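You operate a simulated robot arm through the tools that you are given. There is no shell and no other tool. Be economical: measure what you need, move in short steps, check, and stop when the job is done.

You are at the controls of a simulated two-armed robot. One attempt, no reset.

JOB
Take the black plug from the bottom shelf of the extractor rack and leave it on the counter of the extractor rack. Carry the grey tote with both arms and set it on the low left shelf of the steel rack. Take the small black tray from the blue table and put it in the used bin. Put the silver bag on the black table away on the top of the small blue table. Pull the dry cabinet door open. Any order will do. Set down upright: silver bag.

The check looks at the end state, three seconds after you hand in, the way a careful person would. Anything else that was tipped, shoved, dropped, spilled or broken makes it a failure.

ROBOT AND FRAMES
Two 6-joint arms with fingered hands on one trunk, on a base that drives. Base frame: it is fixed to the floor where the robot stands at the start and does not move with it; the origin is under the middle of the robot, x ahead of it, y to its left, z up; the surface under the hand at the start is at about z = 92. Units: cm, rad, N and s.
The left shoulder is at the start at [5, 17, 103.5], the right one opposite. With the tool pointing down near the work surface each hand reaches from about 50 to 78 cm from the robot's upright axis, wherever it stands, measured 20 degrees to its own side. Places, roughly: USED bin (17x17 cm) [64, -34, 92]; black plug (3x2x3 cm) [70, 10, 40]; counter of the extractor rack [70, 10, 90]; dry cabinet door [-250, 300, 90]; grey tote (30x23x12 cm) [-510, -290, 80]; low left shelf of the steel rack [-540, -140, 70]; silver bag (13x5x8 cm) [40, 100, 80]; small black tray (8x6x3 cm) [-200, -170, 80]; top of the small blue table [-310, -350, 80]. Payload 3.5 kg a hand.
The tool frame of a hand sits at the grasp point between the pads (the TCP): z along the fingers, y along the line on which they close. The tips reach 2.6 cm beyond it. The gripper opens to 13.2 cm. The gripper's body begins 7.3 cm behind the TCP. The gripper is a hand of 3 fingers: y runs from the thumb to the fingers, the wrist lies at [0, 0, -23.4] in the tool frame, and closing takes about 1.5 s.
Orientation is told as [roll, pitch, yaw] about the base's x, y, z axes, in that order, counted from this pose: with the fingers straight down and closing along the base's y, the tool's x points along the base's -x, its y along +y and its z along -z.

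CONTROLS
- The arms move only by the tool jog_arm. It takes "left_series", "right_series" or both (then of equal length, played together; a hand with none holds still); each is a list of rows, each a list of 6 numbers: the shift along the tool's x, y, z in cm, then the turn, a rotation vector about the tool's x, y, z in rad. In form: [[x, y, z, wx, wy, wz], ...]. A call has 1 to 12 rows; each row is the pose to reach, as a shift and turn from the pose commanded when the call began, along the tool's axes at that moment. "left_gripper" and "right_gripper" are, for a hand that has rows, the gripper command, from -1 (fully open) to 1 (shut), values between in proportion, set as the call begins (left out, the last holds). Each row takes 0.2 s and may step no farther than 5 cm and 0.15 rad from the row before; otherwise, or with a gripper value out of range, the whole call is refused. A pose out of reach is approached as far as the arm can. The call stops where the force on the tool passes 40 N (or 10 N more than at its start, if that is more) or the arm is blocked; 0.2 s more then pass. Each finger travels about 15.3 cm/s and halts on what it meets, pressing with about 22 N; the grip force reading is that of the motor and also rises with nothing between the fingers. The clock runs only during rows and for 0.2 s after the last one: add rows that repeat a pose to give the fingers time. The reply holds the time, the measured pose of the TCP, the force on the tool along the base axes, the opening and the grip force, in the units named above and with some noise, with the torque about the TCP (base axes, N m) and any sound that the robot's microphone picked up, and new pictures: "views" is both (left out), scene, wrist or none (wrist: the cameras of the hands that moved).
- Cameras (640 x 400 px; columns grow to the right, rows downward): "scene" is now at [3.48, 0.63, 162.7]; the picture's right is [0.18, -0.98, 0.00], its down [-0.73, -0.13, -0.67] and it looks along [0.66, 0.12, -0.74] (base axes); focal length 284 px, centre (320, 200). "left" rides on the left gripper at [-6.2, 0.3, -9.2] in its tool frame; the picture's right is [-0.05, -1.00, 0.00], its down [0.83, -0.04, -0.56] and it looks along [0.55, -0.03, 0.83] (tool axes); focal length 230 px, centre (320, 200). "right" rides on the right gripper at [6.2, 0.3, -9.2] in its tool frame; the picture's right is [-0.05, 1.00, 0.00], its down [-0.83, -0.04, -0.56] and it looks along [-0.55, -0.03, 0.83] (tool axes); focal length 230 px, centre (320, 200). There is no depth. A picture from a camera that has moved, and an enlarged one, comes with that camera's place and axes in the base frame and with its lens. The place of the scene camera against the robot may be out by one fixed shift of up to 1.2 cm in any direction.
- slide_trunk(by): slides the trunk up (or, below 0, down) by that many cm; the arms and the scene camera ride with it, the base frame stays. It gives what a move gives, with no picture.
- roll_base(legs): drives the robot by 1 to 6 legs, each [ahead, left, turn to the left] in cm, cm and rad, along the robot's own axes; the way and the turn of a leg run together, so that a leg with both is an arc; at most 150 cm and 3.142 rad a leg. The arms and the cameras ride along, it lands a little off, and it stops where it bumps. It gives what a move gives, and a new picture of the scene camera.
- preshape(shape, hand): the hand has 3 fingers and takes this shape, open, in about a second: jaw (thumb against the fingers, like two jaws); tri (thumb and two fingers); tip (a fingertip pinch); poke (one finger out to press); point (the index stretched); flat (the hand flat); cup (the hand cupped); fist (a fist). The gripper value then closes the fingers along that shape, each until it touches; the sizes above hold for jaw. It gives what a move gives, with no picture.
- pan_tilt(pan, tilt): turns the head with the scene camera to pan (to the left, within 1.501 rad either way) and tilt (down, from -0.506 to 1.204), counted from straight ahead of the robot. It gives what a move gives, and a new picture of the scene camera.
- zoom(camera, box): a new picture of the part [left, top, right, bottom] of that camera's present view, enlarged. No time passes.
- finish_job(): hands the job in; it is judged then, once.

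Go step by step. Nothing tells you exact positions but the pictures and the camera data: compare them with the known pose of the tool, close in by small moves and look again before you grip or let go. The budget is 165 turns and 260 pictures, counting those below and the enlarged ones. Unless the task says otherwise, let go and move clear before handing in, and close with one line.

The tools are called by a JSON object that holds its "name" and its "arguments". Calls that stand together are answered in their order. jog_arm: Moves the arms, as the interface text tells. Its arguments: {"type":"object","properties":{"left_series":{"type":"array","items":{"type":"array","items":{"type":"number"}}},"left_gripper":{"type":"number"},"right_series":{"type":"array","items":{"type":"array","items":{"type":"number"}}},"right_gripper":{"type":"number"},"views":{"type":"string","enum":["both","scene","wrist","none"]}},"required":[]} The other tools are called the same way: slide_trunk (by) slides the trunk up or down; preshape (shape, hand) gives the hand a shape; roll_base (legs) drives the base; pan_tilt (pan, tilt) turns the head that bears the scene camera; zoom (camera, box) takes an enlarged picture of a part of a camera's view; finish_job () hands the job in.

At the start:

```text
time: 0.0
left_ee_pos: [39.24, 54.16, 112.26]
left_ee_rot: [0.002, 0.0, 0.0]
left_ft_force: [0.0, 0.0, 0.0]
left_ft_torque: [0.01, 0.03, -0.01]
left_width: 13.17
left_finger_force: 0.0
left_shape: jaw
right_ee_pos: [63.74, 8.89, 108.24]
right_ee_rot: [-0.001, 0.001, 0.0]
right_ft_force: [0.0, -0.5, 0.2]
right_ft_torque: [0.01, 0.0, 0.02]
right_width: 13.21
right_finger_force: 0.0
right_shape: jaw
trunk travel left (down, up): [-65.0, 6.0]
robot x, y, heading: [-0.12, 0.38, 0.001]
head pan, tilt: [0.18, 0.834]
```

scene: 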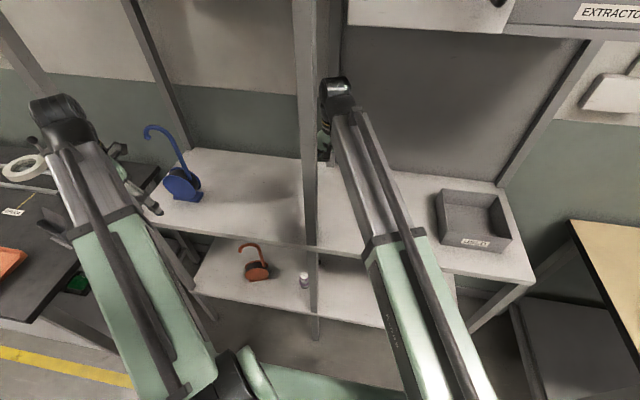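
right: 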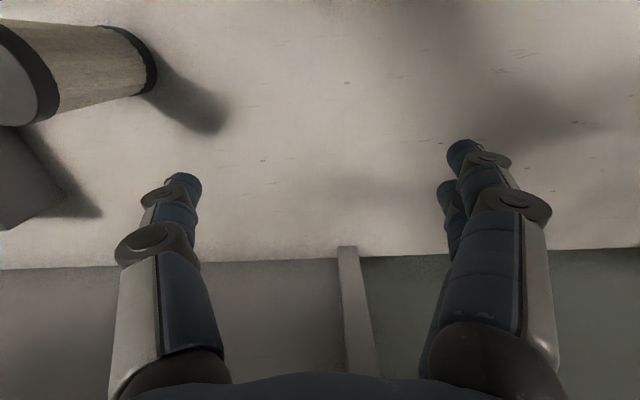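
left: 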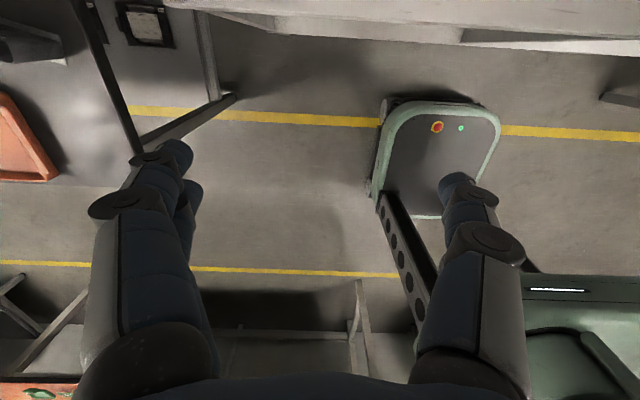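

I see the extractor rack ahead with the lower shelf partly hidden behind the arms. I'll look closer at the lower shelf and look around with the head.

{"name": "zoom", "arguments": {"camera": "scene", "box": [180, 220, 480, 400]}}

{"name": "pan_tilt", "arguments": {"pan": 1.2, "tilt": 0.6}}

{"name": "pan_tilt", "arguments": {"pan": -1.3, "tilt": 0.5}}

```text
2.13 times, centred on (330, 310) of scene
camera zoom: at [3.48, 0.63, 162.7], right [0.18, -0.98, 0.0], down [-0.73, -0.13, -0.67], along [0.66, 0.12, -0.74], focal length 606 px, centre (299, -35)
```

zoom: 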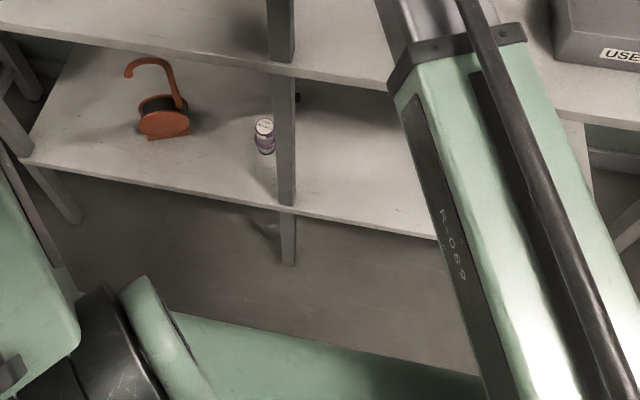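

```text
time: 1.3
left_ee_pos: [39.43, 54.36, 112.3]
left_ee_rot: [-0.001, 0.0, -0.001]
left_ft_force: [0.1, -0.1, -0.4]
left_ft_torque: [0.0, -0.01, 0.05]
left_width: 13.18
left_finger_force: 0.2
left_shape: jaw
right_ee_pos: [63.88, 8.85, 108.3]
right_ee_rot: [0.0, 0.0, -0.001]
right_ft_force: [0.7, -0.1, -0.3]
right_ft_torque: [-0.02, 0.0, 0.0]
right_width: 13.21
right_finger_force: 0.0
right_shape: jaw
trunk travel left (down, up): [-65.0, 6.0]
robot x, y, heading: [0.06, -0.07, -0.002]
head pan, tilt: [1.201, 0.6]
camera scene: at [-1.09, 7.45, 164.67], right [0.93, -0.36, 0.0], down [-0.2, -0.53, -0.82], along [0.3, 0.77, -0.57], focal length 284 px, centre (320, 200)
```

scene: 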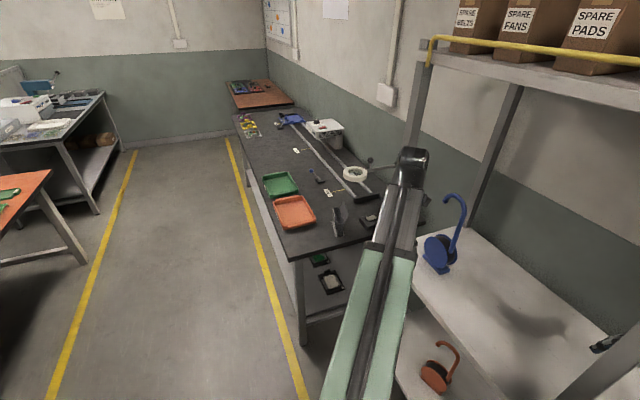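

```text
time: 3.5
left_ee_pos: [39.27, 54.2, 112.46]
left_ee_rot: [0.0, 0.001, 0.001]
left_ft_force: [-1.0, -0.4, -0.3]
left_ft_torque: [-0.01, 0.03, -0.02]
left_width: 13.2
left_finger_force: 0.0
left_shape: jaw
right_ee_pos: [63.8, 8.95, 108.35]
right_ee_rot: [0.001, 0.001, 0.0]
right_ft_force: [0.0, -0.3, 0.0]
right_ft_torque: [0.02, -0.02, 0.0]
right_width: 13.19
right_finger_force: 0.0
right_shape: jaw
trunk travel left (down, up): [-65.0, 6.0]
robot x, y, heading: [0.18, -0.2, -0.002]
head pan, tilt: [-1.3, 0.499]
camera scene: at [-1.85, -9.55, 165.58], right [-0.96, -0.27, 0.0], down [-0.13, 0.46, -0.88], along [0.23, -0.85, -0.48], focal length 284 px, centre (320, 200)
```

scene: 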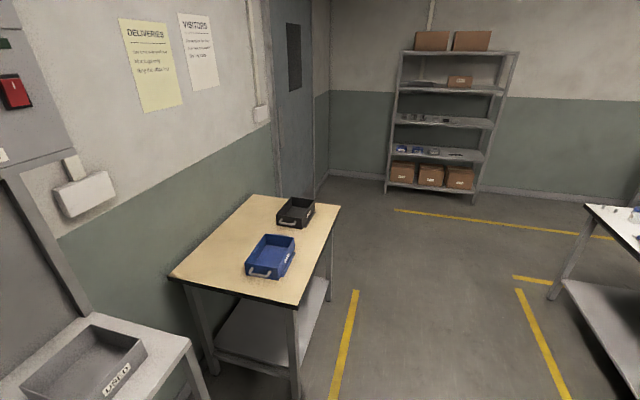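

The dark spot by the rack post is likely the plug at about (72,13,41). I'll check the views to both sides/behind before backing off.

{"name": "pan_tilt", "arguments": {"pan": 1.5, "tilt": 0.3}}

{"name": "pan_tilt", "arguments": {"pan": -1.5, "tilt": 0.3}}

```text
time: 6.0
left_ee_pos: [39.39, 54.28, 112.28]
left_ee_rot: [0.001, 0.001, 0.001]
left_ft_force: [0.1, 0.2, -0.1]
left_ft_torque: [0.03, 0.02, -0.03]
left_width: 13.21
left_finger_force: 0.1
left_shape: jaw
right_ee_pos: [63.78, 8.93, 108.4]
right_ee_rot: [0.001, 0.001, 0.001]
right_ft_force: [0.0, 0.0, 0.7]
right_ft_torque: [0.01, 0.02, 0.03]
right_width: 13.2
right_finger_force: 0.1
right_shape: jaw
trunk travel left (down, up): [-65.0, 6.0]
robot x, y, heading: [-0.24, 0.07, 0.003]
head pan, tilt: [1.499, 0.3]
camera scene: at [-3.62, 8.53, 167.42], right [1.0, -0.07, 0.0], down [-0.02, -0.29, -0.96], along [0.07, 0.95, -0.3], focal length 284 px, centre (320, 200)
```

scene: 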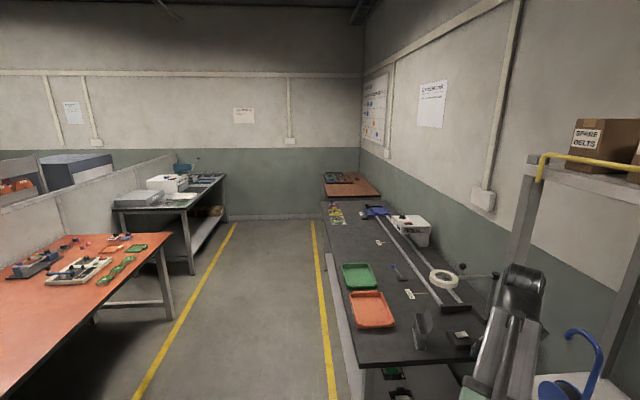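

```text
time: 8.6
left_ee_pos: [39.33, 54.17, 112.32]
left_ee_rot: [0.0, 0.001, 0.001]
left_ft_force: [-0.1, 0.3, 0.3]
left_ft_torque: [0.01, -0.04, 0.0]
left_width: 13.22
left_finger_force: 0.1
left_shape: jaw
right_ee_pos: [63.83, 8.97, 108.37]
right_ee_rot: [-0.001, -0.001, -0.001]
right_ft_force: [-0.2, 0.5, 0.0]
right_ft_torque: [0.0, -0.03, 0.01]
right_width: 13.18
right_finger_force: 0.0
right_shape: jaw
trunk travel left (down, up): [-65.0, 6.0]
robot x, y, heading: [0.04, -0.05, 0.0]
head pan, tilt: [-1.499, 0.3]
camera scene: at [-3.62, -10.1, 167.42], right [-1.0, -0.07, 0.0], down [-0.02, 0.29, -0.96], along [0.07, -0.95, -0.3], focal length 284 px, centre (320, 200)
```

scene: 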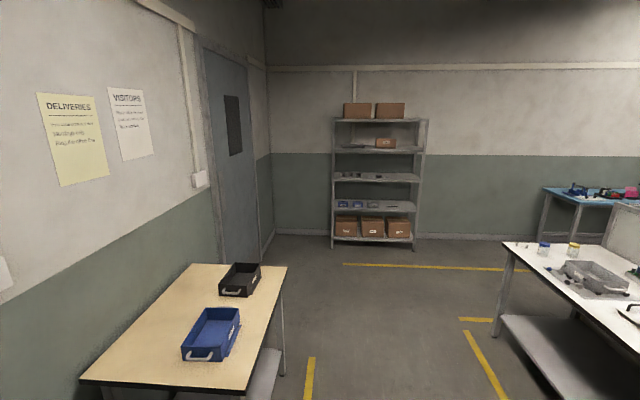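

Aisle behind is free for some way. I back up 45 cm and look at the rack's lower shelf with the head down.

{"name": "roll_base", "arguments": {"legs": [[-45, 0, 0]]}}

{"name": "pan_tilt", "arguments": {"pan": 0.15, "tilt": 0.75}}

```text
time: 10.0
left_ee_pos: [28.39, 54.18, 112.27]
left_ee_rot: [0.001, 0.002, 0.0]
left_ft_force: [-0.1, -0.2, 0.4]
left_ft_torque: [0.02, 0.03, 0.01]
left_width: 13.18
left_finger_force: 0.0
left_shape: jaw
right_ee_pos: [53.61, 7.9, 108.19]
right_ee_rot: [-0.003, -0.001, -0.019]
right_ft_force: [4.6, 2.5, -2.7]
right_ft_torque: [-0.24, 0.3, -0.13]
right_width: 13.17
right_finger_force: 0.1
right_shape: jaw
trunk travel left (down, up): [-65.0, 6.0]
robot x, y, heading: [-11.08, 0.26, -0.004]
head pan, tilt: [-1.499, 0.3]
stopped in leg 1: the robot was blocked; the commanded pose is now the measured one
camera scene: at [-14.48, -10.1, 167.43], right [-1.0, -0.07, 0.0], down [-0.02, 0.29, -0.96], along [0.07, -0.95, -0.3], focal length 284 px, centre (320, 200)
```

scene: 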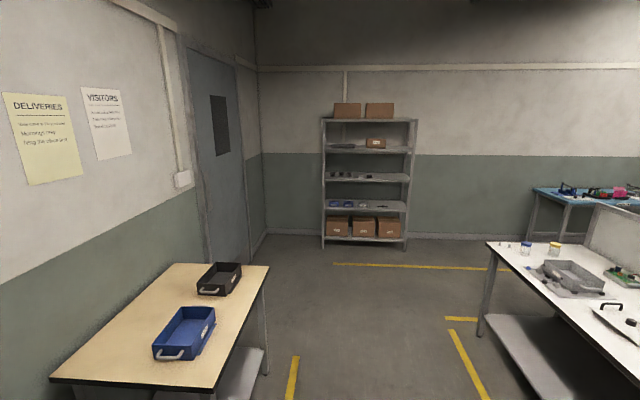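

```text
time: 11.7
left_ee_pos: [28.44, 54.14, 112.2]
left_ee_rot: [0.003, 0.003, 0.0]
left_ft_force: [-0.1, -0.6, 0.6]
left_ft_torque: [0.03, 0.01, -0.02]
left_width: 13.21
left_finger_force: 0.0
left_shape: jaw
right_ee_pos: [53.55, 7.92, 108.28]
right_ee_rot: [-0.003, 0.002, -0.018]
right_ft_force: [4.1, 1.9, -2.4]
right_ft_torque: [-0.18, 0.37, -0.15]
right_width: 13.19
right_finger_force: 0.0
right_shape: jaw
trunk travel left (down, up): [-65.0, 6.0]
robot x, y, heading: [-11.05, -0.08, -0.003]
head pan, tilt: [0.15, 0.75]
camera scene: at [-6.86, 0.36, 163.37], right [0.15, -0.99, 0.0], down [-0.68, -0.1, -0.73], along [0.72, 0.11, -0.68], focal length 284 px, centre (320, 200)
```

scene: 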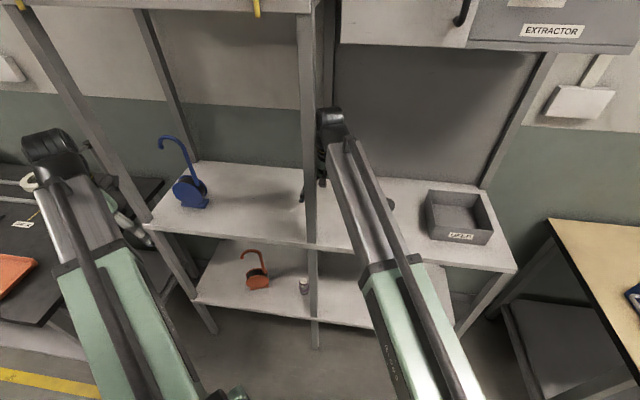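

The base is blocked because the right hand's left finger hooks behind the rack's middle post (y≈11). I'll move the hand forward, up, and to the right (over the standing cylinder), then back away.

{"name": "jog_arm", "arguments": {"right_series": [[-3, 0, 0, 0, 0, 0], [-5, 0, -4, 0, 0, 0], [-5, 0, -8, 0, 0, 0], [-5, -4, -10, 0, 0, 0], [-5, -8, -10, 0, 0, 0], [-5, -12, -10, 0, 0, 0], [-5, -15, -10, 0, 0, 0]], "right_gripper": 0.3}}

```text
time: 13.3
left_ee_pos: [28.38, 54.26, 112.33]
left_ee_rot: [0.001, 0.001, 0.0]
left_ft_force: [0.1, 0.4, 0.7]
left_ft_torque: [0.01, 0.02, 0.0]
left_width: 13.17
left_finger_force: 0.0
left_shape: jaw
right_ee_pos: [58.09, -6.95, 118.1]
right_ee_rot: [-0.002, -0.002, -0.016]
right_ft_force: [0.1, 0.2, -0.8]
right_ft_torque: [-0.01, -0.01, -0.02]
right_width: 4.63
right_finger_force: 0.1
right_shape: jaw
right hand out of reach, approached as far as the arm can: row 2, 3, 4, 5, 6
trunk travel left (down, up): [-65.0, 6.0]
robot x, y, heading: [-10.99, 0.0, -0.003]
head pan, tilt: [0.15, 0.75]
camera scene: at [-7.09, 0.41, 163.38], right [0.15, -0.99, 0.0], down [-0.67, -0.1, -0.73], along [0.72, 0.11, -0.68], focal length 284 px, centre (320, 200)
camera right: at [51.94, -6.58, 127.4], right [0.07, 1.0, 0.0], down [0.83, -0.06, 0.56], along [0.56, -0.04, -0.83], focal length 230 px, centre (320, 200)
```

scene: 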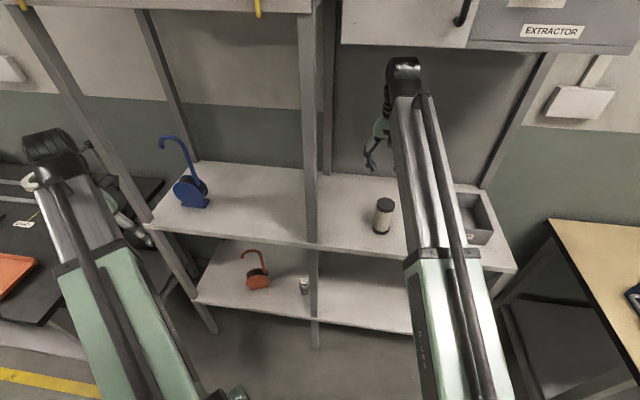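
right: 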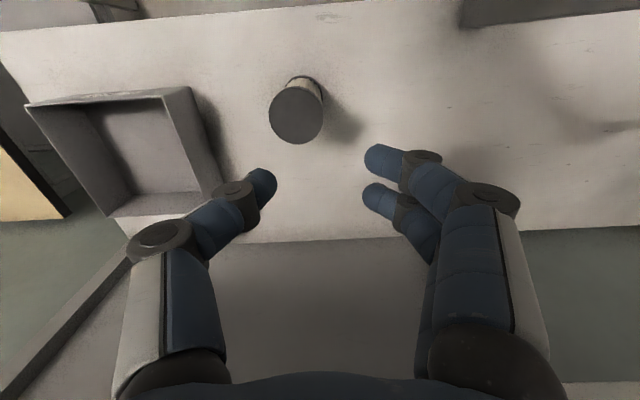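

Hand is free of the post and above the cylinder. Backing up now.

{"name": "roll_base", "arguments": {"legs": [[-40, 0, 0]]}}

```text
time: 15.8
left_ee_pos: [-12.21, 54.23, 112.44]
left_ee_rot: [0.0, 0.001, 0.002]
left_ft_force: [1.5, -0.6, -0.2]
left_ft_torque: [-0.01, 0.0, 0.01]
left_width: 13.18
left_finger_force: 0.1
left_shape: jaw
right_ee_pos: [17.65, -6.8, 118.38]
right_ee_rot: [-0.002, -0.003, -0.013]
right_ft_force: [-1.1, -0.5, 0.3]
right_ft_torque: [-0.02, -0.04, 0.05]
right_width: 4.65
right_finger_force: 0.1
right_shape: jaw
trunk travel left (down, up): [-65.0, 6.0]
robot x, y, heading: [-51.14, 0.14, -0.003]
head pan, tilt: [0.15, 0.75]
camera scene: at [-47.58, 0.46, 163.39], right [0.15, -0.99, 0.0], down [-0.67, -0.1, -0.73], along [0.72, 0.11, -0.68], focal length 284 px, centre (320, 200)
```

scene: 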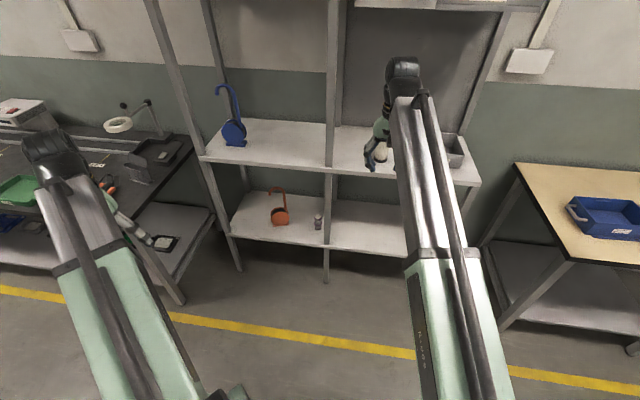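

Clear of the rack. I lower the trunk to see under the counter.

{"name": "slide_trunk", "arguments": {"by": -45}}

{"name": "pan_tilt", "arguments": {"pan": 0.1, "tilt": 0.5}}

```text
refused: -45 is not a number from -40 to 40
```

```text
time: 16.6
left_ee_pos: [-12.2, 54.22, 112.28]
left_ee_rot: [0.001, 0.003, 0.001]
left_ft_force: [0.0, -0.5, -0.5]
left_ft_torque: [-0.03, 0.0, 0.0]
left_width: 13.19
left_finger_force: 0.0
left_shape: jaw
right_ee_pos: [17.84, -6.68, 118.16]
right_ee_rot: [-0.003, -0.004, -0.012]
right_ft_force: [0.7, 0.2, 0.0]
right_ft_torque: [-0.03, 0.01, -0.02]
right_width: 4.65
right_finger_force: 0.1
right_shape: jaw
trunk travel left (down, up): [-65.0, 6.0]
robot x, y, heading: [-51.33, -0.07, -0.001]
head pan, tilt: [0.099, 0.499]
camera scene: at [-46.62, 0.13, 165.57], right [0.1, -0.99, 0.0], down [-0.48, -0.05, -0.88], along [0.87, 0.09, -0.48], focal length 284 px, centre (320, 200)
```

scene: 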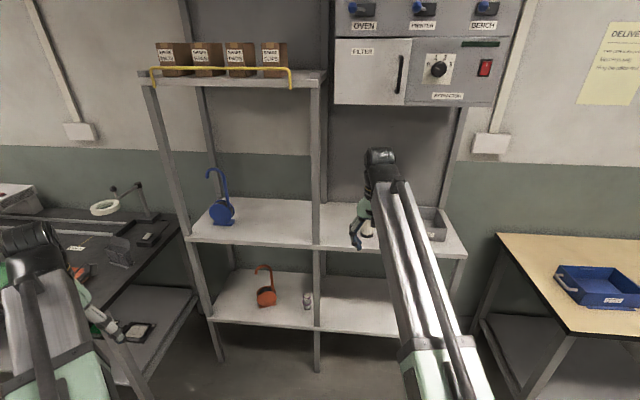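

{"name": "slide_trunk", "arguments": {"by": -40}}

{"name": "pan_tilt", "arguments": {"pan": 0.1, "tilt": 0.6}}

{"name": "zoom", "arguments": {"camera": "scene", "box": [180, 150, 440, 310]}}

```text
time: 20.4
left_ee_pos: [-12.1, 54.24, 72.47]
left_ee_rot: [0.001, -0.001, 0.003]
left_ft_force: [-0.6, 0.3, -0.3]
left_ft_torque: [0.01, -0.01, 0.01]
left_width: 13.2
left_finger_force: 0.0
left_shape: jaw
right_ee_pos: [17.79, -6.83, 78.47]
right_ee_rot: [-0.001, -0.003, -0.015]
right_ft_force: [0.0, 0.5, 0.8]
right_ft_torque: [0.01, 0.01, 0.01]
right_width: 4.68
right_finger_force: 0.1
right_shape: jaw
trunk travel left (down, up): [-25.0, 46.0]
robot x, y, heading: [-51.15, 0.21, 0.002]
head pan, tilt: [0.099, 0.499]
```

```text
time: 21.1
left_ee_pos: [-12.04, 54.25, 72.35]
left_ee_rot: [-0.001, 0.001, 0.001]
left_ft_force: [-0.4, 0.8, -0.4]
left_ft_torque: [-0.02, -0.01, 0.0]
left_width: 13.18
left_finger_force: 0.1
left_shape: jaw
right_ee_pos: [17.79, -6.75, 78.24]
right_ee_rot: [-0.002, -0.002, -0.014]
right_ft_force: [0.3, -0.4, -0.3]
right_ft_torque: [0.0, -0.04, 0.02]
right_width: 4.62
right_finger_force: 0.1
right_shape: jaw
trunk travel left (down, up): [-25.0, 46.0]
robot x, y, heading: [-51.44, -0.01, 0.001]
head pan, tilt: [0.099, 0.6]
camera scene: at [-46.86, 0.1, 124.67], right [0.1, -0.99, 0.0], down [-0.56, -0.06, -0.83], along [0.82, 0.08, -0.56], focal length 284 px, centre (320, 200)
```

scene: 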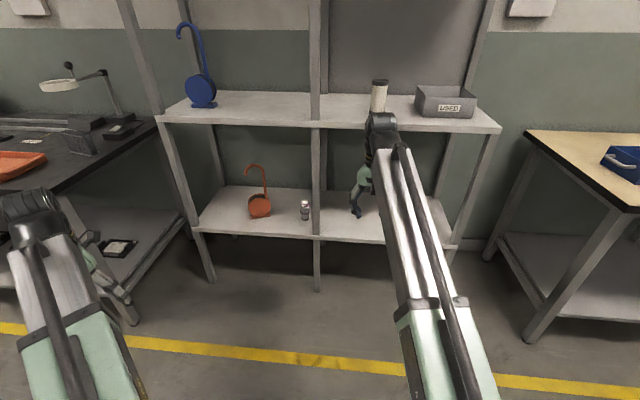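

```text
2.46 times, centred on (310, 230) of scene
camera zoom: at [-46.86, 0.1, 124.67], right [0.1, -0.99, 0.0], down [-0.56, -0.06, -0.83], along [0.82, 0.08, -0.56], focal length 699 px, centre (345, 126)
```

zoom: 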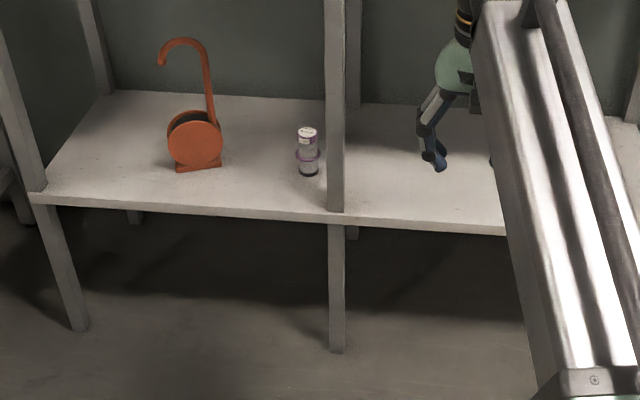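

The plug is hidden behind the post from here. I shift right 25 cm to see past it.

{"name": "roll_base", "arguments": {"legs": [[0, -25, 0]]}}

{"name": "zoom", "arguments": {"camera": "scene", "box": [160, 130, 420, 290]}}

```text
time: 22.9
left_ee_pos: [-12.06, 29.55, 72.4]
left_ee_rot: [-0.001, -0.001, 0.002]
left_ft_force: [0.9, 0.3, -0.3]
left_ft_torque: [0.0, 0.02, -0.01]
left_width: 13.18
left_finger_force: 0.0
left_shape: jaw
right_ee_pos: [17.85, -31.44, 78.23]
right_ee_rot: [-0.005, -0.003, -0.018]
right_ft_force: [0.1, -0.4, -0.5]
right_ft_torque: [0.0, 0.01, -0.03]
right_width: 4.67
right_finger_force: 0.1
right_shape: jaw
trunk travel left (down, up): [-25.0, 46.0]
robot x, y, heading: [-51.36, -24.93, 0.003]
head pan, tilt: [0.099, 0.6]
camera scene: at [-46.85, -24.58, 124.67], right [0.1, -0.99, 0.0], down [-0.56, -0.06, -0.83], along [0.82, 0.08, -0.56], focal length 284 px, centre (320, 200)
```

scene: 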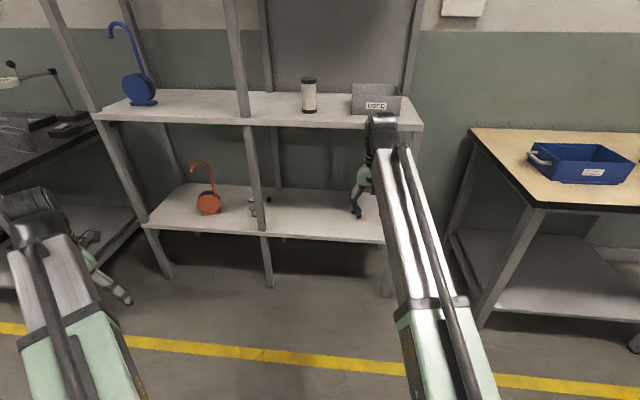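

```text
2.46 times, centred on (290, 210) of scene
camera zoom: at [-46.85, -24.58, 124.67], right [0.1, -0.99, 0.0], down [-0.56, -0.06, -0.83], along [0.82, 0.08, -0.56], focal length 699 px, centre (394, 175)
```

zoom: 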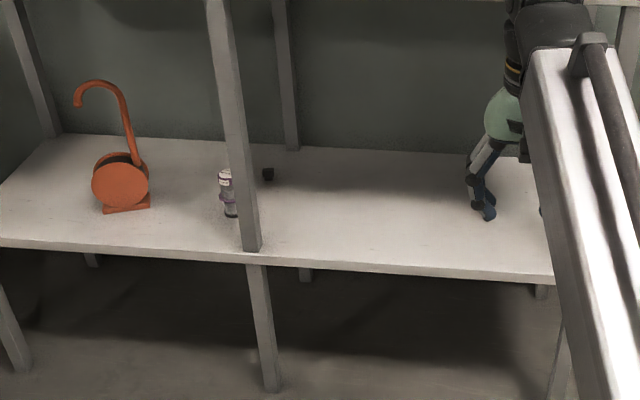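

The plug is visible right of the post, at about (71,13.5,41); a vial stands at (59,19) and the post at (49,11). I'll lower the trunk, then tilt the right hand forward and yaw it left so it comes in from the right of the post.

{"name": "slide_trunk", "arguments": {"by": -15}}

{"name": "jog_arm", "arguments": {"right_series": [[0, 0, 2, -0.025, -0.081, -0.098], [0, 0, 4, -0.05, -0.162, -0.196], [0, 0, 7, -0.075, -0.243, -0.294], [0, 0, 9, -0.1, -0.323, -0.392], [0, 0, 11, -0.125, -0.404, -0.49], [0, 0, 13, -0.15, -0.485, -0.588], [0, 0, 13, -0.15, -0.485, -0.588]], "right_gripper": 0.1}}

```text
time: 24.6
left_ee_pos: [-12.04, 29.53, 57.31]
left_ee_rot: [-0.001, 0.0, 0.001]
left_ft_force: [0.5, 0.0, -0.6]
left_ft_torque: [0.02, -0.03, -0.02]
left_width: 13.17
left_finger_force: 0.1
left_shape: jaw
right_ee_pos: [17.85, -31.49, 63.26]
right_ee_rot: [-0.002, -0.004, -0.015]
right_ft_force: [1.0, 0.5, 0.3]
right_ft_torque: [0.0, 0.02, -0.03]
right_width: 4.65
right_finger_force: 0.0
right_shape: jaw
trunk travel left (down, up): [-10.0, 61.0]
robot x, y, heading: [-51.29, -24.84, 0.0]
head pan, tilt: [0.099, 0.6]
```

```text
time: 26.2
left_ee_pos: [-12.08, 29.48, 57.31]
left_ee_rot: [-0.001, -0.001, 0.0]
left_ft_force: [-0.4, 0.2, 0.0]
left_ft_torque: [0.01, 0.02, 0.01]
left_width: 13.18
left_finger_force: 0.0
left_shape: jaw
right_ee_pos: [17.85, -31.48, 50.22]
right_ee_rot: [-0.006, -0.502, 0.59]
right_ft_force: [0.9, 0.0, 0.2]
right_ft_torque: [-0.01, -0.01, 0.01]
right_width: 5.86
right_finger_force: 0.2
right_shape: jaw
trunk travel left (down, up): [-10.0, 61.0]
robot x, y, heading: [-51.3, -24.78, -0.002]
head pan, tilt: [0.099, 0.6]
camera scene: at [-46.85, -24.59, 109.67], right [0.1, -0.99, 0.0], down [-0.56, -0.06, -0.83], along [0.82, 0.08, -0.56], focal length 284 px, centre (320, 200)
camera right: at [9.46, -36.73, 55.34], right [-0.52, 0.86, 0.02], down [0.41, 0.22, 0.89], along [0.76, 0.46, -0.46], focal length 230 px, centre (320, 200)
```

scene: 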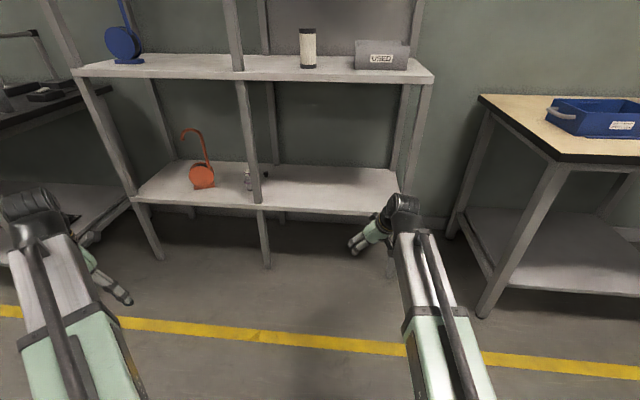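
right: 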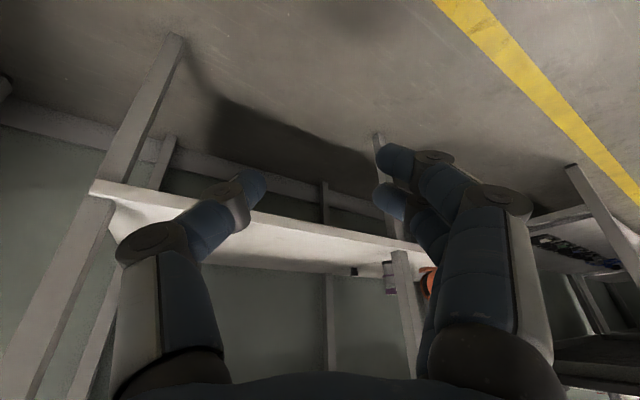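

Orientation is good; the plug shows in the wrist camera too, consistent with (70.5,12.8,42). I drive left then in, so the hand enters under the counter right of the post.

{"name": "roll_base", "arguments": {"legs": [[0, 22, 0], [42, 0, 0]]}}

{"name": "jog_arm", "arguments": {"right_series": [[0, 0, 0, 0, 0, 0]], "views": "wrist"}}

```text
time: 30.1
left_ee_pos: [29.94, 51.77, 57.42]
left_ee_rot: [0.001, -0.001, 0.01]
left_ft_force: [-0.3, 0.9, 0.3]
left_ft_torque: [0.01, 0.0, 0.04]
left_width: 13.19
left_finger_force: 0.1
left_shape: jaw
right_ee_pos: [60.4, -8.94, 50.27]
right_ee_rot: [-0.005, -0.501, 0.596]
right_ft_force: [-0.4, -0.5, -0.3]
right_ft_torque: [0.0, 0.01, 0.01]
right_width: 5.87
right_finger_force: 0.1
right_shape: jaw
trunk travel left (down, up): [-10.0, 61.0]
robot x, y, heading: [-8.71, -2.87, 0.008]
head pan, tilt: [0.099, 0.6]
camera scene: at [-4.36, -2.67, 109.67], right [0.11, -0.99, 0.0], down [-0.56, -0.06, -0.83], along [0.82, 0.09, -0.56], focal length 284 px, centre (320, 200)
```

scene: 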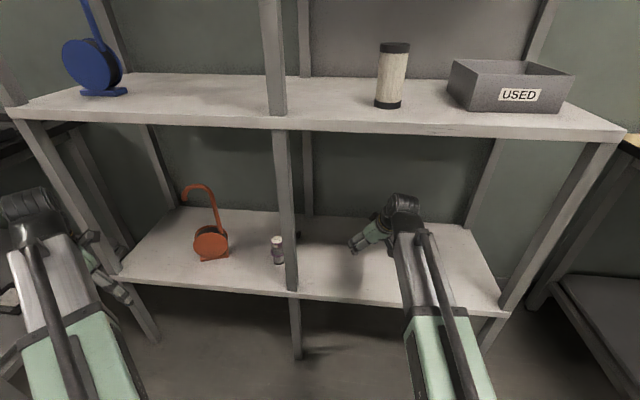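

```text
time: 30.5
left_ee_pos: [29.9, 51.82, 57.4]
left_ee_rot: [0.0, 0.0, 0.012]
left_ft_force: [0.4, 1.0, -0.3]
left_ft_torque: [-0.01, 0.0, -0.01]
left_width: 13.21
left_finger_force: 0.0
left_shape: jaw
right_ee_pos: [60.51, -9.0, 50.37]
right_ee_rot: [-0.005, -0.501, 0.595]
right_ft_force: [0.6, -0.6, 0.1]
right_ft_torque: [-0.01, 0.03, 0.0]
right_width: 5.88
right_finger_force: 0.0
right_shape: jaw
trunk travel left (down, up): [-10.0, 61.0]
robot x, y, heading: [-8.31, -3.08, 0.012]
head pan, tilt: [0.099, 0.6]
camera right: at [52.06, -14.26, 55.36], right [-0.52, 0.85, 0.02], down [0.4, 0.23, 0.89], along [0.75, 0.47, -0.46], focal length 230 px, centre (320, 200)
```

right: 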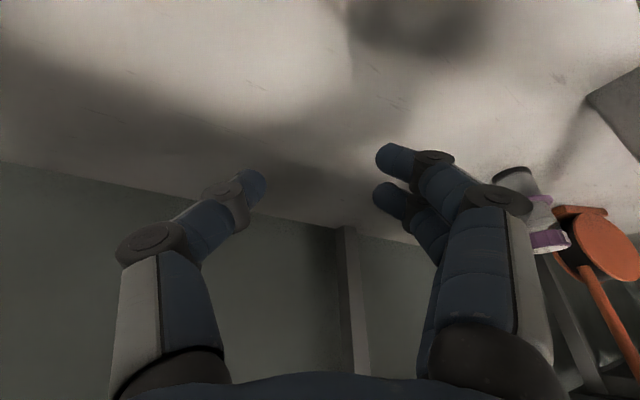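

The plug is behind the fingers in this view; I zoom the scene camera.

{"name": "zoom", "arguments": {"camera": "scene", "box": [240, 190, 400, 290]}}

```text
4.00 times, centred on (320, 240) of scene
camera zoom: at [-4.36, -2.67, 109.67], right [0.11, -0.99, 0.0], down [-0.56, -0.06, -0.83], along [0.82, 0.09, -0.56], focal length 1136 px, centre (320, 40)
```

zoom: 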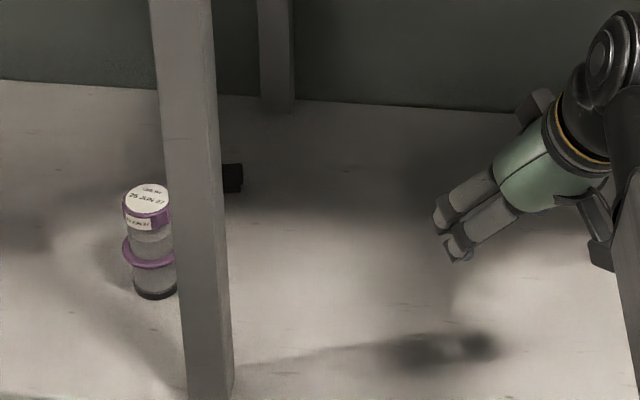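

Plug's right face is near (71.7,12.9); centre about (72,14). I move the hand above it at z≈49 and look.

{"name": "jog_arm", "arguments": {"right_series": [[-3.2, 2.1, 2.0, 0, 0, 0], [-6.3, 4.2, 4.0, 0, 0, 0], [-9.5, 6.3, 6.0, 0, 0, 0], [-12.7, 8.4, 8.0, 0, 0, 0], [-15.8, 10.5, 10.0, 0, 0, 0], [-19, 12.6, 11.96, 0, 0, 0], [-19, 12.6, 11.96, 0, 0, 0]]}}

{"name": "zoom", "arguments": {"camera": "scene", "box": [240, 190, 400, 290]}}

```text
time: 32.1
left_ee_pos: [29.93, 51.85, 57.34]
left_ee_rot: [0.001, -0.001, 0.009]
left_ft_force: [0.3, -0.3, 0.7]
left_ft_torque: [-0.04, 0.01, 0.02]
left_width: 13.19
left_finger_force: 0.0
left_shape: jaw
right_ee_pos: [69.75, 12.95, 48.6]
right_ee_rot: [-0.006, -0.502, 0.595]
right_ft_force: [-0.7, 0.4, 0.6]
right_ft_torque: [-0.05, 0.02, -0.04]
right_width: 5.9
right_finger_force: 0.0
right_shape: jaw
right hand out of reach, approached as far as the arm can: row 6, 7
trunk travel left (down, up): [-10.0, 61.0]
robot x, y, heading: [-8.72, -2.67, 0.01]
head pan, tilt: [0.099, 0.6]
camera scene: at [-4.36, -2.66, 109.67], right [0.11, -0.99, 0.0], down [-0.56, -0.06, -0.83], along [0.82, 0.09, -0.56], focal length 284 px, centre (320, 200)
camera right: at [61.25, 7.6, 53.57], right [-0.52, 0.85, 0.02], down [0.4, 0.23, 0.89], along [0.75, 0.47, -0.46], focal length 230 px, centre (320, 200)
```

scene: 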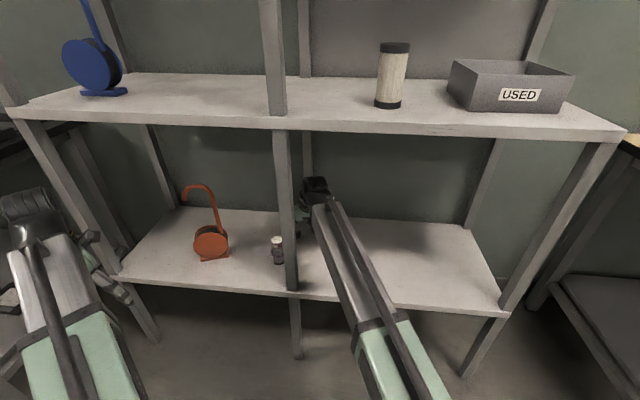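
right: 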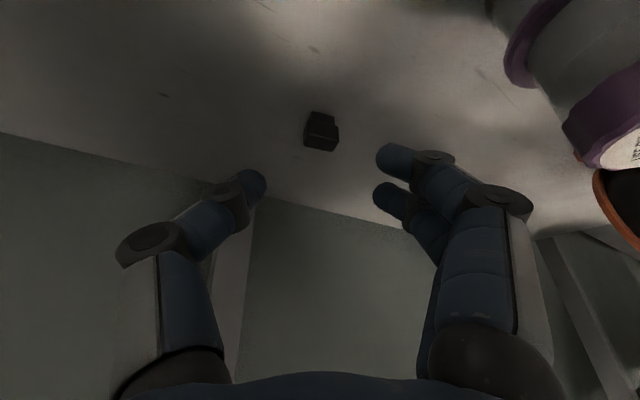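

```text
4.00 times, centred on (320, 240) of scene
camera zoom: at [-4.36, -2.66, 109.67], right [0.11, -0.99, 0.0], down [-0.56, -0.06, -0.83], along [0.82, 0.09, -0.56], focal length 1136 px, centre (320, 40)
```

zoom: 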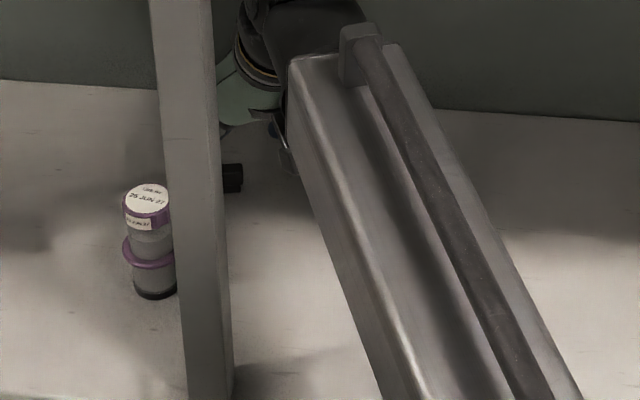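

Plug centre computes to (71.8,14.4) from the wrist camera. The arm is at its reach limit, so I drive 4 cm ahead.

{"name": "roll_base", "arguments": {"legs": [[4, 0.5, 0]]}}

{"name": "jog_arm", "arguments": {"right_series": [[0, 0, 0, 0, 0, 0]], "views": "wrist"}}

```text
time: 33.0
left_ee_pos: [33.85, 52.32, 57.42]
left_ee_rot: [0.0, -0.001, 0.01]
left_ft_force: [0.1, 0.6, 0.6]
left_ft_torque: [0.03, 0.0, -0.02]
left_width: 13.16
left_finger_force: 0.2
left_shape: jaw
right_ee_pos: [73.55, 13.36, 48.5]
right_ee_rot: [-0.006, -0.501, 0.598]
right_ft_force: [-0.3, 0.0, -0.5]
right_ft_torque: [0.02, 0.0, 0.01]
right_width: 5.89
right_finger_force: 0.2
right_shape: jaw
trunk travel left (down, up): [-10.0, 61.0]
robot x, y, heading: [-5.09, -2.34, 0.011]
head pan, tilt: [0.099, 0.6]
camera scene: at [-0.34, -2.13, 109.67], right [0.11, -0.99, 0.0], down [-0.56, -0.06, -0.83], along [0.82, 0.09, -0.56], focal length 284 px, centre (320, 200)
```

scene: 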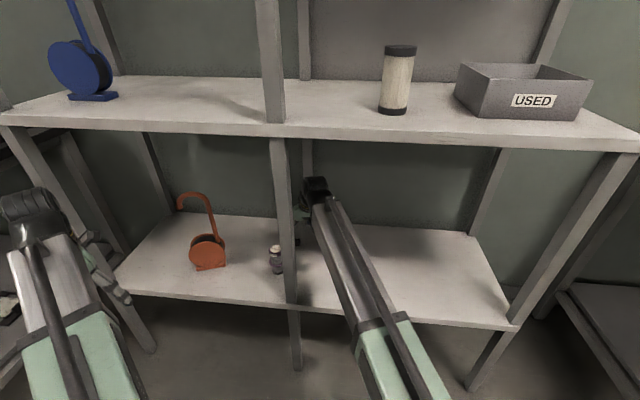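

```text
time: 33.4
left_ee_pos: [33.94, 52.33, 57.31]
left_ee_rot: [0.0, -0.003, 0.011]
left_ft_force: [-0.3, 0.3, 0.3]
left_ft_torque: [0.01, 0.02, -0.01]
left_width: 13.19
left_finger_force: 0.0
left_shape: jaw
right_ee_pos: [73.71, 13.51, 48.55]
right_ee_rot: [-0.006, -0.504, 0.597]
right_ft_force: [-0.4, 0.3, 0.1]
right_ft_torque: [-0.02, -0.02, 0.01]
right_width: 5.88
right_finger_force: 0.1
right_shape: jaw
trunk travel left (down, up): [-10.0, 61.0]
robot x, y, heading: [-4.96, -2.66, 0.014]
head pan, tilt: [0.099, 0.6]
camera right: at [65.27, 8.15, 53.57], right [-0.52, 0.85, 0.02], down [0.4, 0.23, 0.89], along [0.75, 0.47, -0.46], focal length 230 px, centre (320, 200)
```

right: 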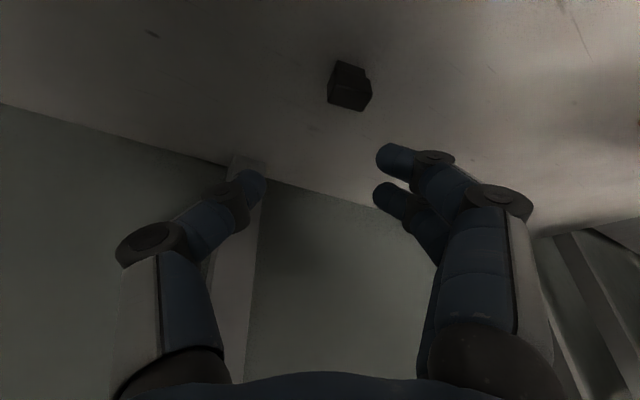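

Consistent: plug at (71.8,14.4). Moving over it, then down to z≈43.

{"name": "jog_arm", "arguments": {"right_series": [[1.5, 1.8, -0.8, 0, 0, 0], [2.4, 1.8, 0.8, 0, 0, 0], [3.3, 1.8, 2.5, 0, 0, 0], [4.13, 1.8, 4.07, 0, 0, 0], [4.13, 1.8, 4.07, 0, 0, 0]], "views": "wrist"}}

```text
time: 34.6
left_ee_pos: [33.76, 52.34, 57.2]
left_ee_rot: [0.001, -0.001, 0.011]
left_ft_force: [0.1, -0.1, 0.0]
left_ft_torque: [-0.03, 0.02, -0.03]
left_width: 13.18
left_finger_force: 0.1
left_shape: jaw
right_ee_pos: [71.37, 13.93, 43.17]
right_ee_rot: [-0.005, -0.506, 0.6]
right_ft_force: [-0.4, -0.5, 7.6]
right_ft_torque: [0.22, 0.25, 0.03]
right_width: 5.93
right_finger_force: 0.3
right_shape: jaw
trunk travel left (down, up): [-10.0, 61.0]
robot x, y, heading: [-4.94, -2.42, 0.006]
head pan, tilt: [0.099, 0.6]
camera right: at [62.92, 8.67, 48.13], right [-0.52, 0.85, 0.02], down [0.4, 0.22, 0.89], along [0.75, 0.47, -0.46], focal length 230 px, centre (320, 200)
```

right: 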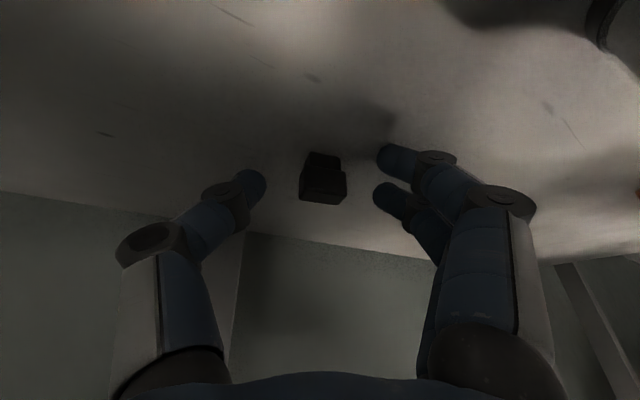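

Fingertips straddle the plug and touch the shelf lightly. I ease up 0.4 cm and close.

{"name": "jog_arm", "arguments": {"right_series": [[-0.2, 0, -0.35, 0, 0, 0], [-0.2, 0, -0.35, 0, 0, 0], [-0.2, 0, -0.35, 0, 0, 0], [-0.2, 0, -0.35, 0, 0, 0], [-0.2, 0, -0.35, 0, 0, 0], [-0.2, 0, -0.35, 0, 0, 0]], "right_gripper": 1, "views": "wrist"}}

```text
time: 36.0
left_ee_pos: [33.89, 52.35, 57.39]
left_ee_rot: [-0.001, 0.001, 0.01]
left_ft_force: [0.4, -0.1, 0.7]
left_ft_torque: [-0.02, -0.02, -0.03]
left_width: 13.2
left_finger_force: 0.1
left_shape: jaw
right_ee_pos: [71.33, 14.02, 43.43]
right_ee_rot: [-0.006, -0.503, 0.599]
right_ft_force: [-0.3, 0.3, -0.1]
right_ft_torque: [0.0, 0.02, -0.01]
right_width: 1.06
right_finger_force: 21.9
right_shape: jaw
trunk travel left (down, up): [-10.0, 61.0]
robot x, y, heading: [-4.88, -2.16, 0.012]
head pan, tilt: [0.099, 0.6]
camera right: at [62.91, 8.68, 48.4], right [-0.52, 0.85, 0.02], down [0.4, 0.23, 0.89], along [0.75, 0.47, -0.46], focal length 230 px, centre (320, 200)
```

right: 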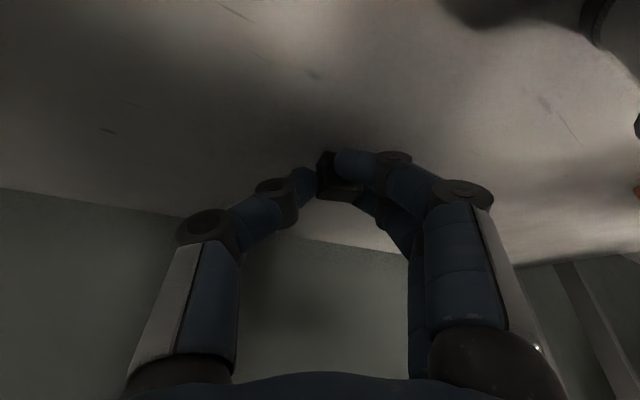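

The plug seems pinched at the fingertips. Lifting 4 cm to check.

{"name": "jog_arm", "arguments": {"right_series": [[-0.9, 0, -1.7, 0, 0, 0], [-1.9, 0, -3.5, 0, 0, 0], [-1.9, 0, -3.5, 0, 0, 0]], "views": "wrist"}}

{"name": "zoom", "arguments": {"camera": "right", "box": [230, 100, 450, 240]}}

```text
time: 36.8
left_ee_pos: [33.91, 52.39, 57.27]
left_ee_rot: [0.0, -0.001, 0.01]
left_ft_force: [-0.4, 0.1, 0.3]
left_ft_torque: [0.02, 0.03, -0.02]
left_width: 13.17
left_finger_force: 0.1
left_shape: jaw
right_ee_pos: [71.26, 14.06, 47.32]
right_ee_rot: [-0.004, -0.502, 0.599]
right_ft_force: [0.7, 0.1, -0.1]
right_ft_torque: [-0.01, 0.0, 0.04]
right_width: 1.04
right_finger_force: 22.0
right_shape: jaw
trunk travel left (down, up): [-10.0, 61.0]
robot x, y, heading: [-4.9, -2.08, 0.008]
head pan, tilt: [0.099, 0.6]
camera right: at [62.9, 8.7, 52.38], right [-0.52, 0.85, 0.02], down [0.4, 0.23, 0.89], along [0.75, 0.47, -0.46], focal length 230 px, centre (320, 200)
```

right: 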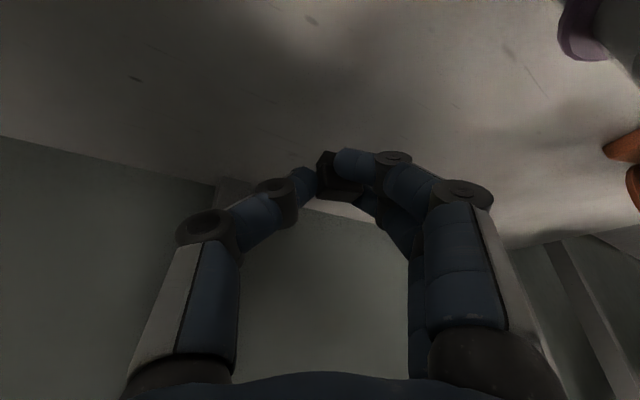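

```text
2.86 times, centred on (340, 170) of right
camera zoom: at [62.9, 8.7, 52.38], right [-0.52, 0.85, 0.02], down [0.4, 0.23, 0.89], along [0.75, 0.47, -0.46], focal length 657 px, centre (263, 286)
```

zoom: 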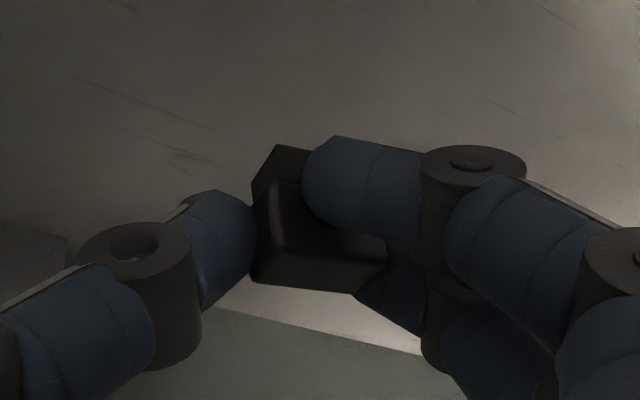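

Plug is held. I retrace the path out: arm back-right, then base back.

{"name": "jog_arm", "arguments": {"right_series": [[3.1, -2.0, -1.7, 0, 0, 0], [6.3, -4.0, -3.4, 0, 0, 0], [9.4, -6.0, -5.1, 0, 0, 0], [12.5, -8.0, -6.8, 0, 0, 0], [15.7, -10, -8.6, 0, 0, 0], [18.8, -12, -10.27, 0, 0, 0]], "views": "scene"}}

{"name": "roll_base", "arguments": {"legs": [[-42, 0, 0]]}}

{"name": "slide_trunk", "arguments": {"by": 40}}

{"name": "slide_trunk", "arguments": {"by": 21}}

```text
time: 38.2
left_ee_pos: [33.91, 52.25, 57.35]
left_ee_rot: [0.0, -0.001, 0.013]
left_ft_force: [0.8, -0.4, -0.5]
left_ft_torque: [0.01, 0.05, -0.02]
left_width: 13.19
left_finger_force: 0.0
left_shape: jaw
right_ee_pos: [60.33, -8.08, 47.23]
right_ee_rot: [-0.005, -0.505, 0.599]
right_ft_force: [1.2, 0.4, -0.7]
right_ft_torque: [0.0, 0.01, 0.04]
right_width: 1.04
right_finger_force: 22.2
right_shape: jaw
trunk travel left (down, up): [-10.0, 61.0]
robot x, y, heading: [-4.91, -1.92, 0.014]
head pan, tilt: [0.099, 0.6]
camera scene: at [-0.34, -2.11, 109.67], right [0.11, -0.99, 0.0], down [-0.56, -0.06, -0.83], along [0.82, 0.09, -0.56], focal length 284 px, centre (320, 200)
```

scene: 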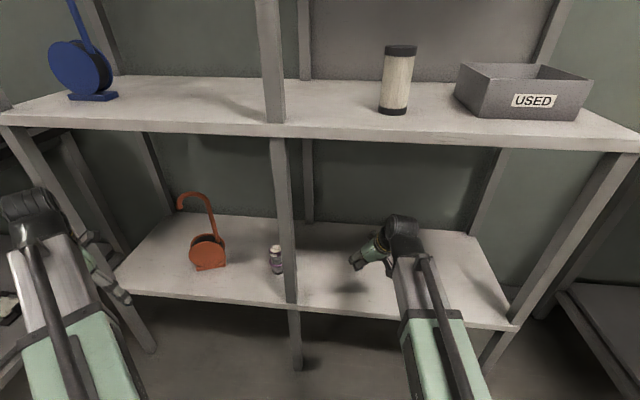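

```text
time: 40.7
left_ee_pos: [-7.67, 51.87, 57.3]
left_ee_rot: [0.0, 0.0, 0.007]
left_ft_force: [0.1, -0.2, -0.4]
left_ft_torque: [0.01, 0.0, 0.03]
left_width: 13.18
left_finger_force: 0.0
left_shape: jaw
right_ee_pos: [18.81, -8.53, 47.25]
right_ee_rot: [-0.005, -0.502, 0.595]
right_ft_force: [-0.4, -0.3, 0.9]
right_ft_torque: [0.02, 0.01, -0.01]
right_width: 1.03
right_finger_force: 22.3
right_shape: jaw
trunk travel left (down, up): [-10.0, 61.0]
robot x, y, heading: [-46.36, -2.47, 0.014]
head pan, tilt: [0.099, 0.6]
camera scene: at [-41.95, -2.48, 109.67], right [0.11, -0.99, 0.0], down [-0.56, -0.06, -0.83], along [0.82, 0.09, -0.56], focal length 284 px, centre (320, 200)
```

scene: 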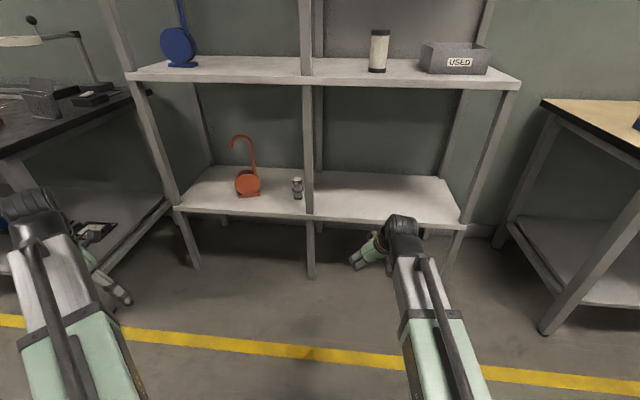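

```text
time: 44.6
left_ee_pos: [-7.47, 51.87, 97.35]
left_ee_rot: [0.0, 0.001, 0.006]
left_ft_force: [-0.6, 0.1, -0.2]
left_ft_torque: [0.02, 0.02, 0.02]
left_width: 13.2
left_finger_force: 0.0
left_shape: jaw
right_ee_pos: [18.66, -8.46, 87.12]
right_ee_rot: [-0.003, -0.503, 0.596]
right_ft_force: [0.8, -0.1, -0.8]
right_ft_torque: [-0.05, -0.02, -0.03]
right_width: 1.03
right_finger_force: 21.8
right_shape: jaw
trunk travel left (down, up): [-50.0, 21.0]
robot x, y, heading: [-46.13, -2.55, 0.008]
head pan, tilt: [0.099, 0.6]
```

```text
time: 46.8
left_ee_pos: [-7.55, 51.89, 118.29]
left_ee_rot: [0.0, 0.0, 0.008]
left_ft_force: [0.0, 0.9, -0.9]
left_ft_torque: [-0.03, 0.02, 0.0]
left_width: 13.18
left_finger_force: 0.0
left_shape: jaw
right_ee_pos: [18.72, -8.5, 108.21]
right_ee_rot: [-0.004, -0.504, 0.595]
right_ft_force: [0.7, 0.7, -0.8]
right_ft_torque: [0.0, -0.01, 0.01]
right_width: 1.07
right_finger_force: 21.8
right_shape: jaw
trunk travel left (down, up): [-71.0, 0.0]
robot x, y, heading: [-46.41, -2.39, 0.007]
head pan, tilt: [0.099, 0.6]
```

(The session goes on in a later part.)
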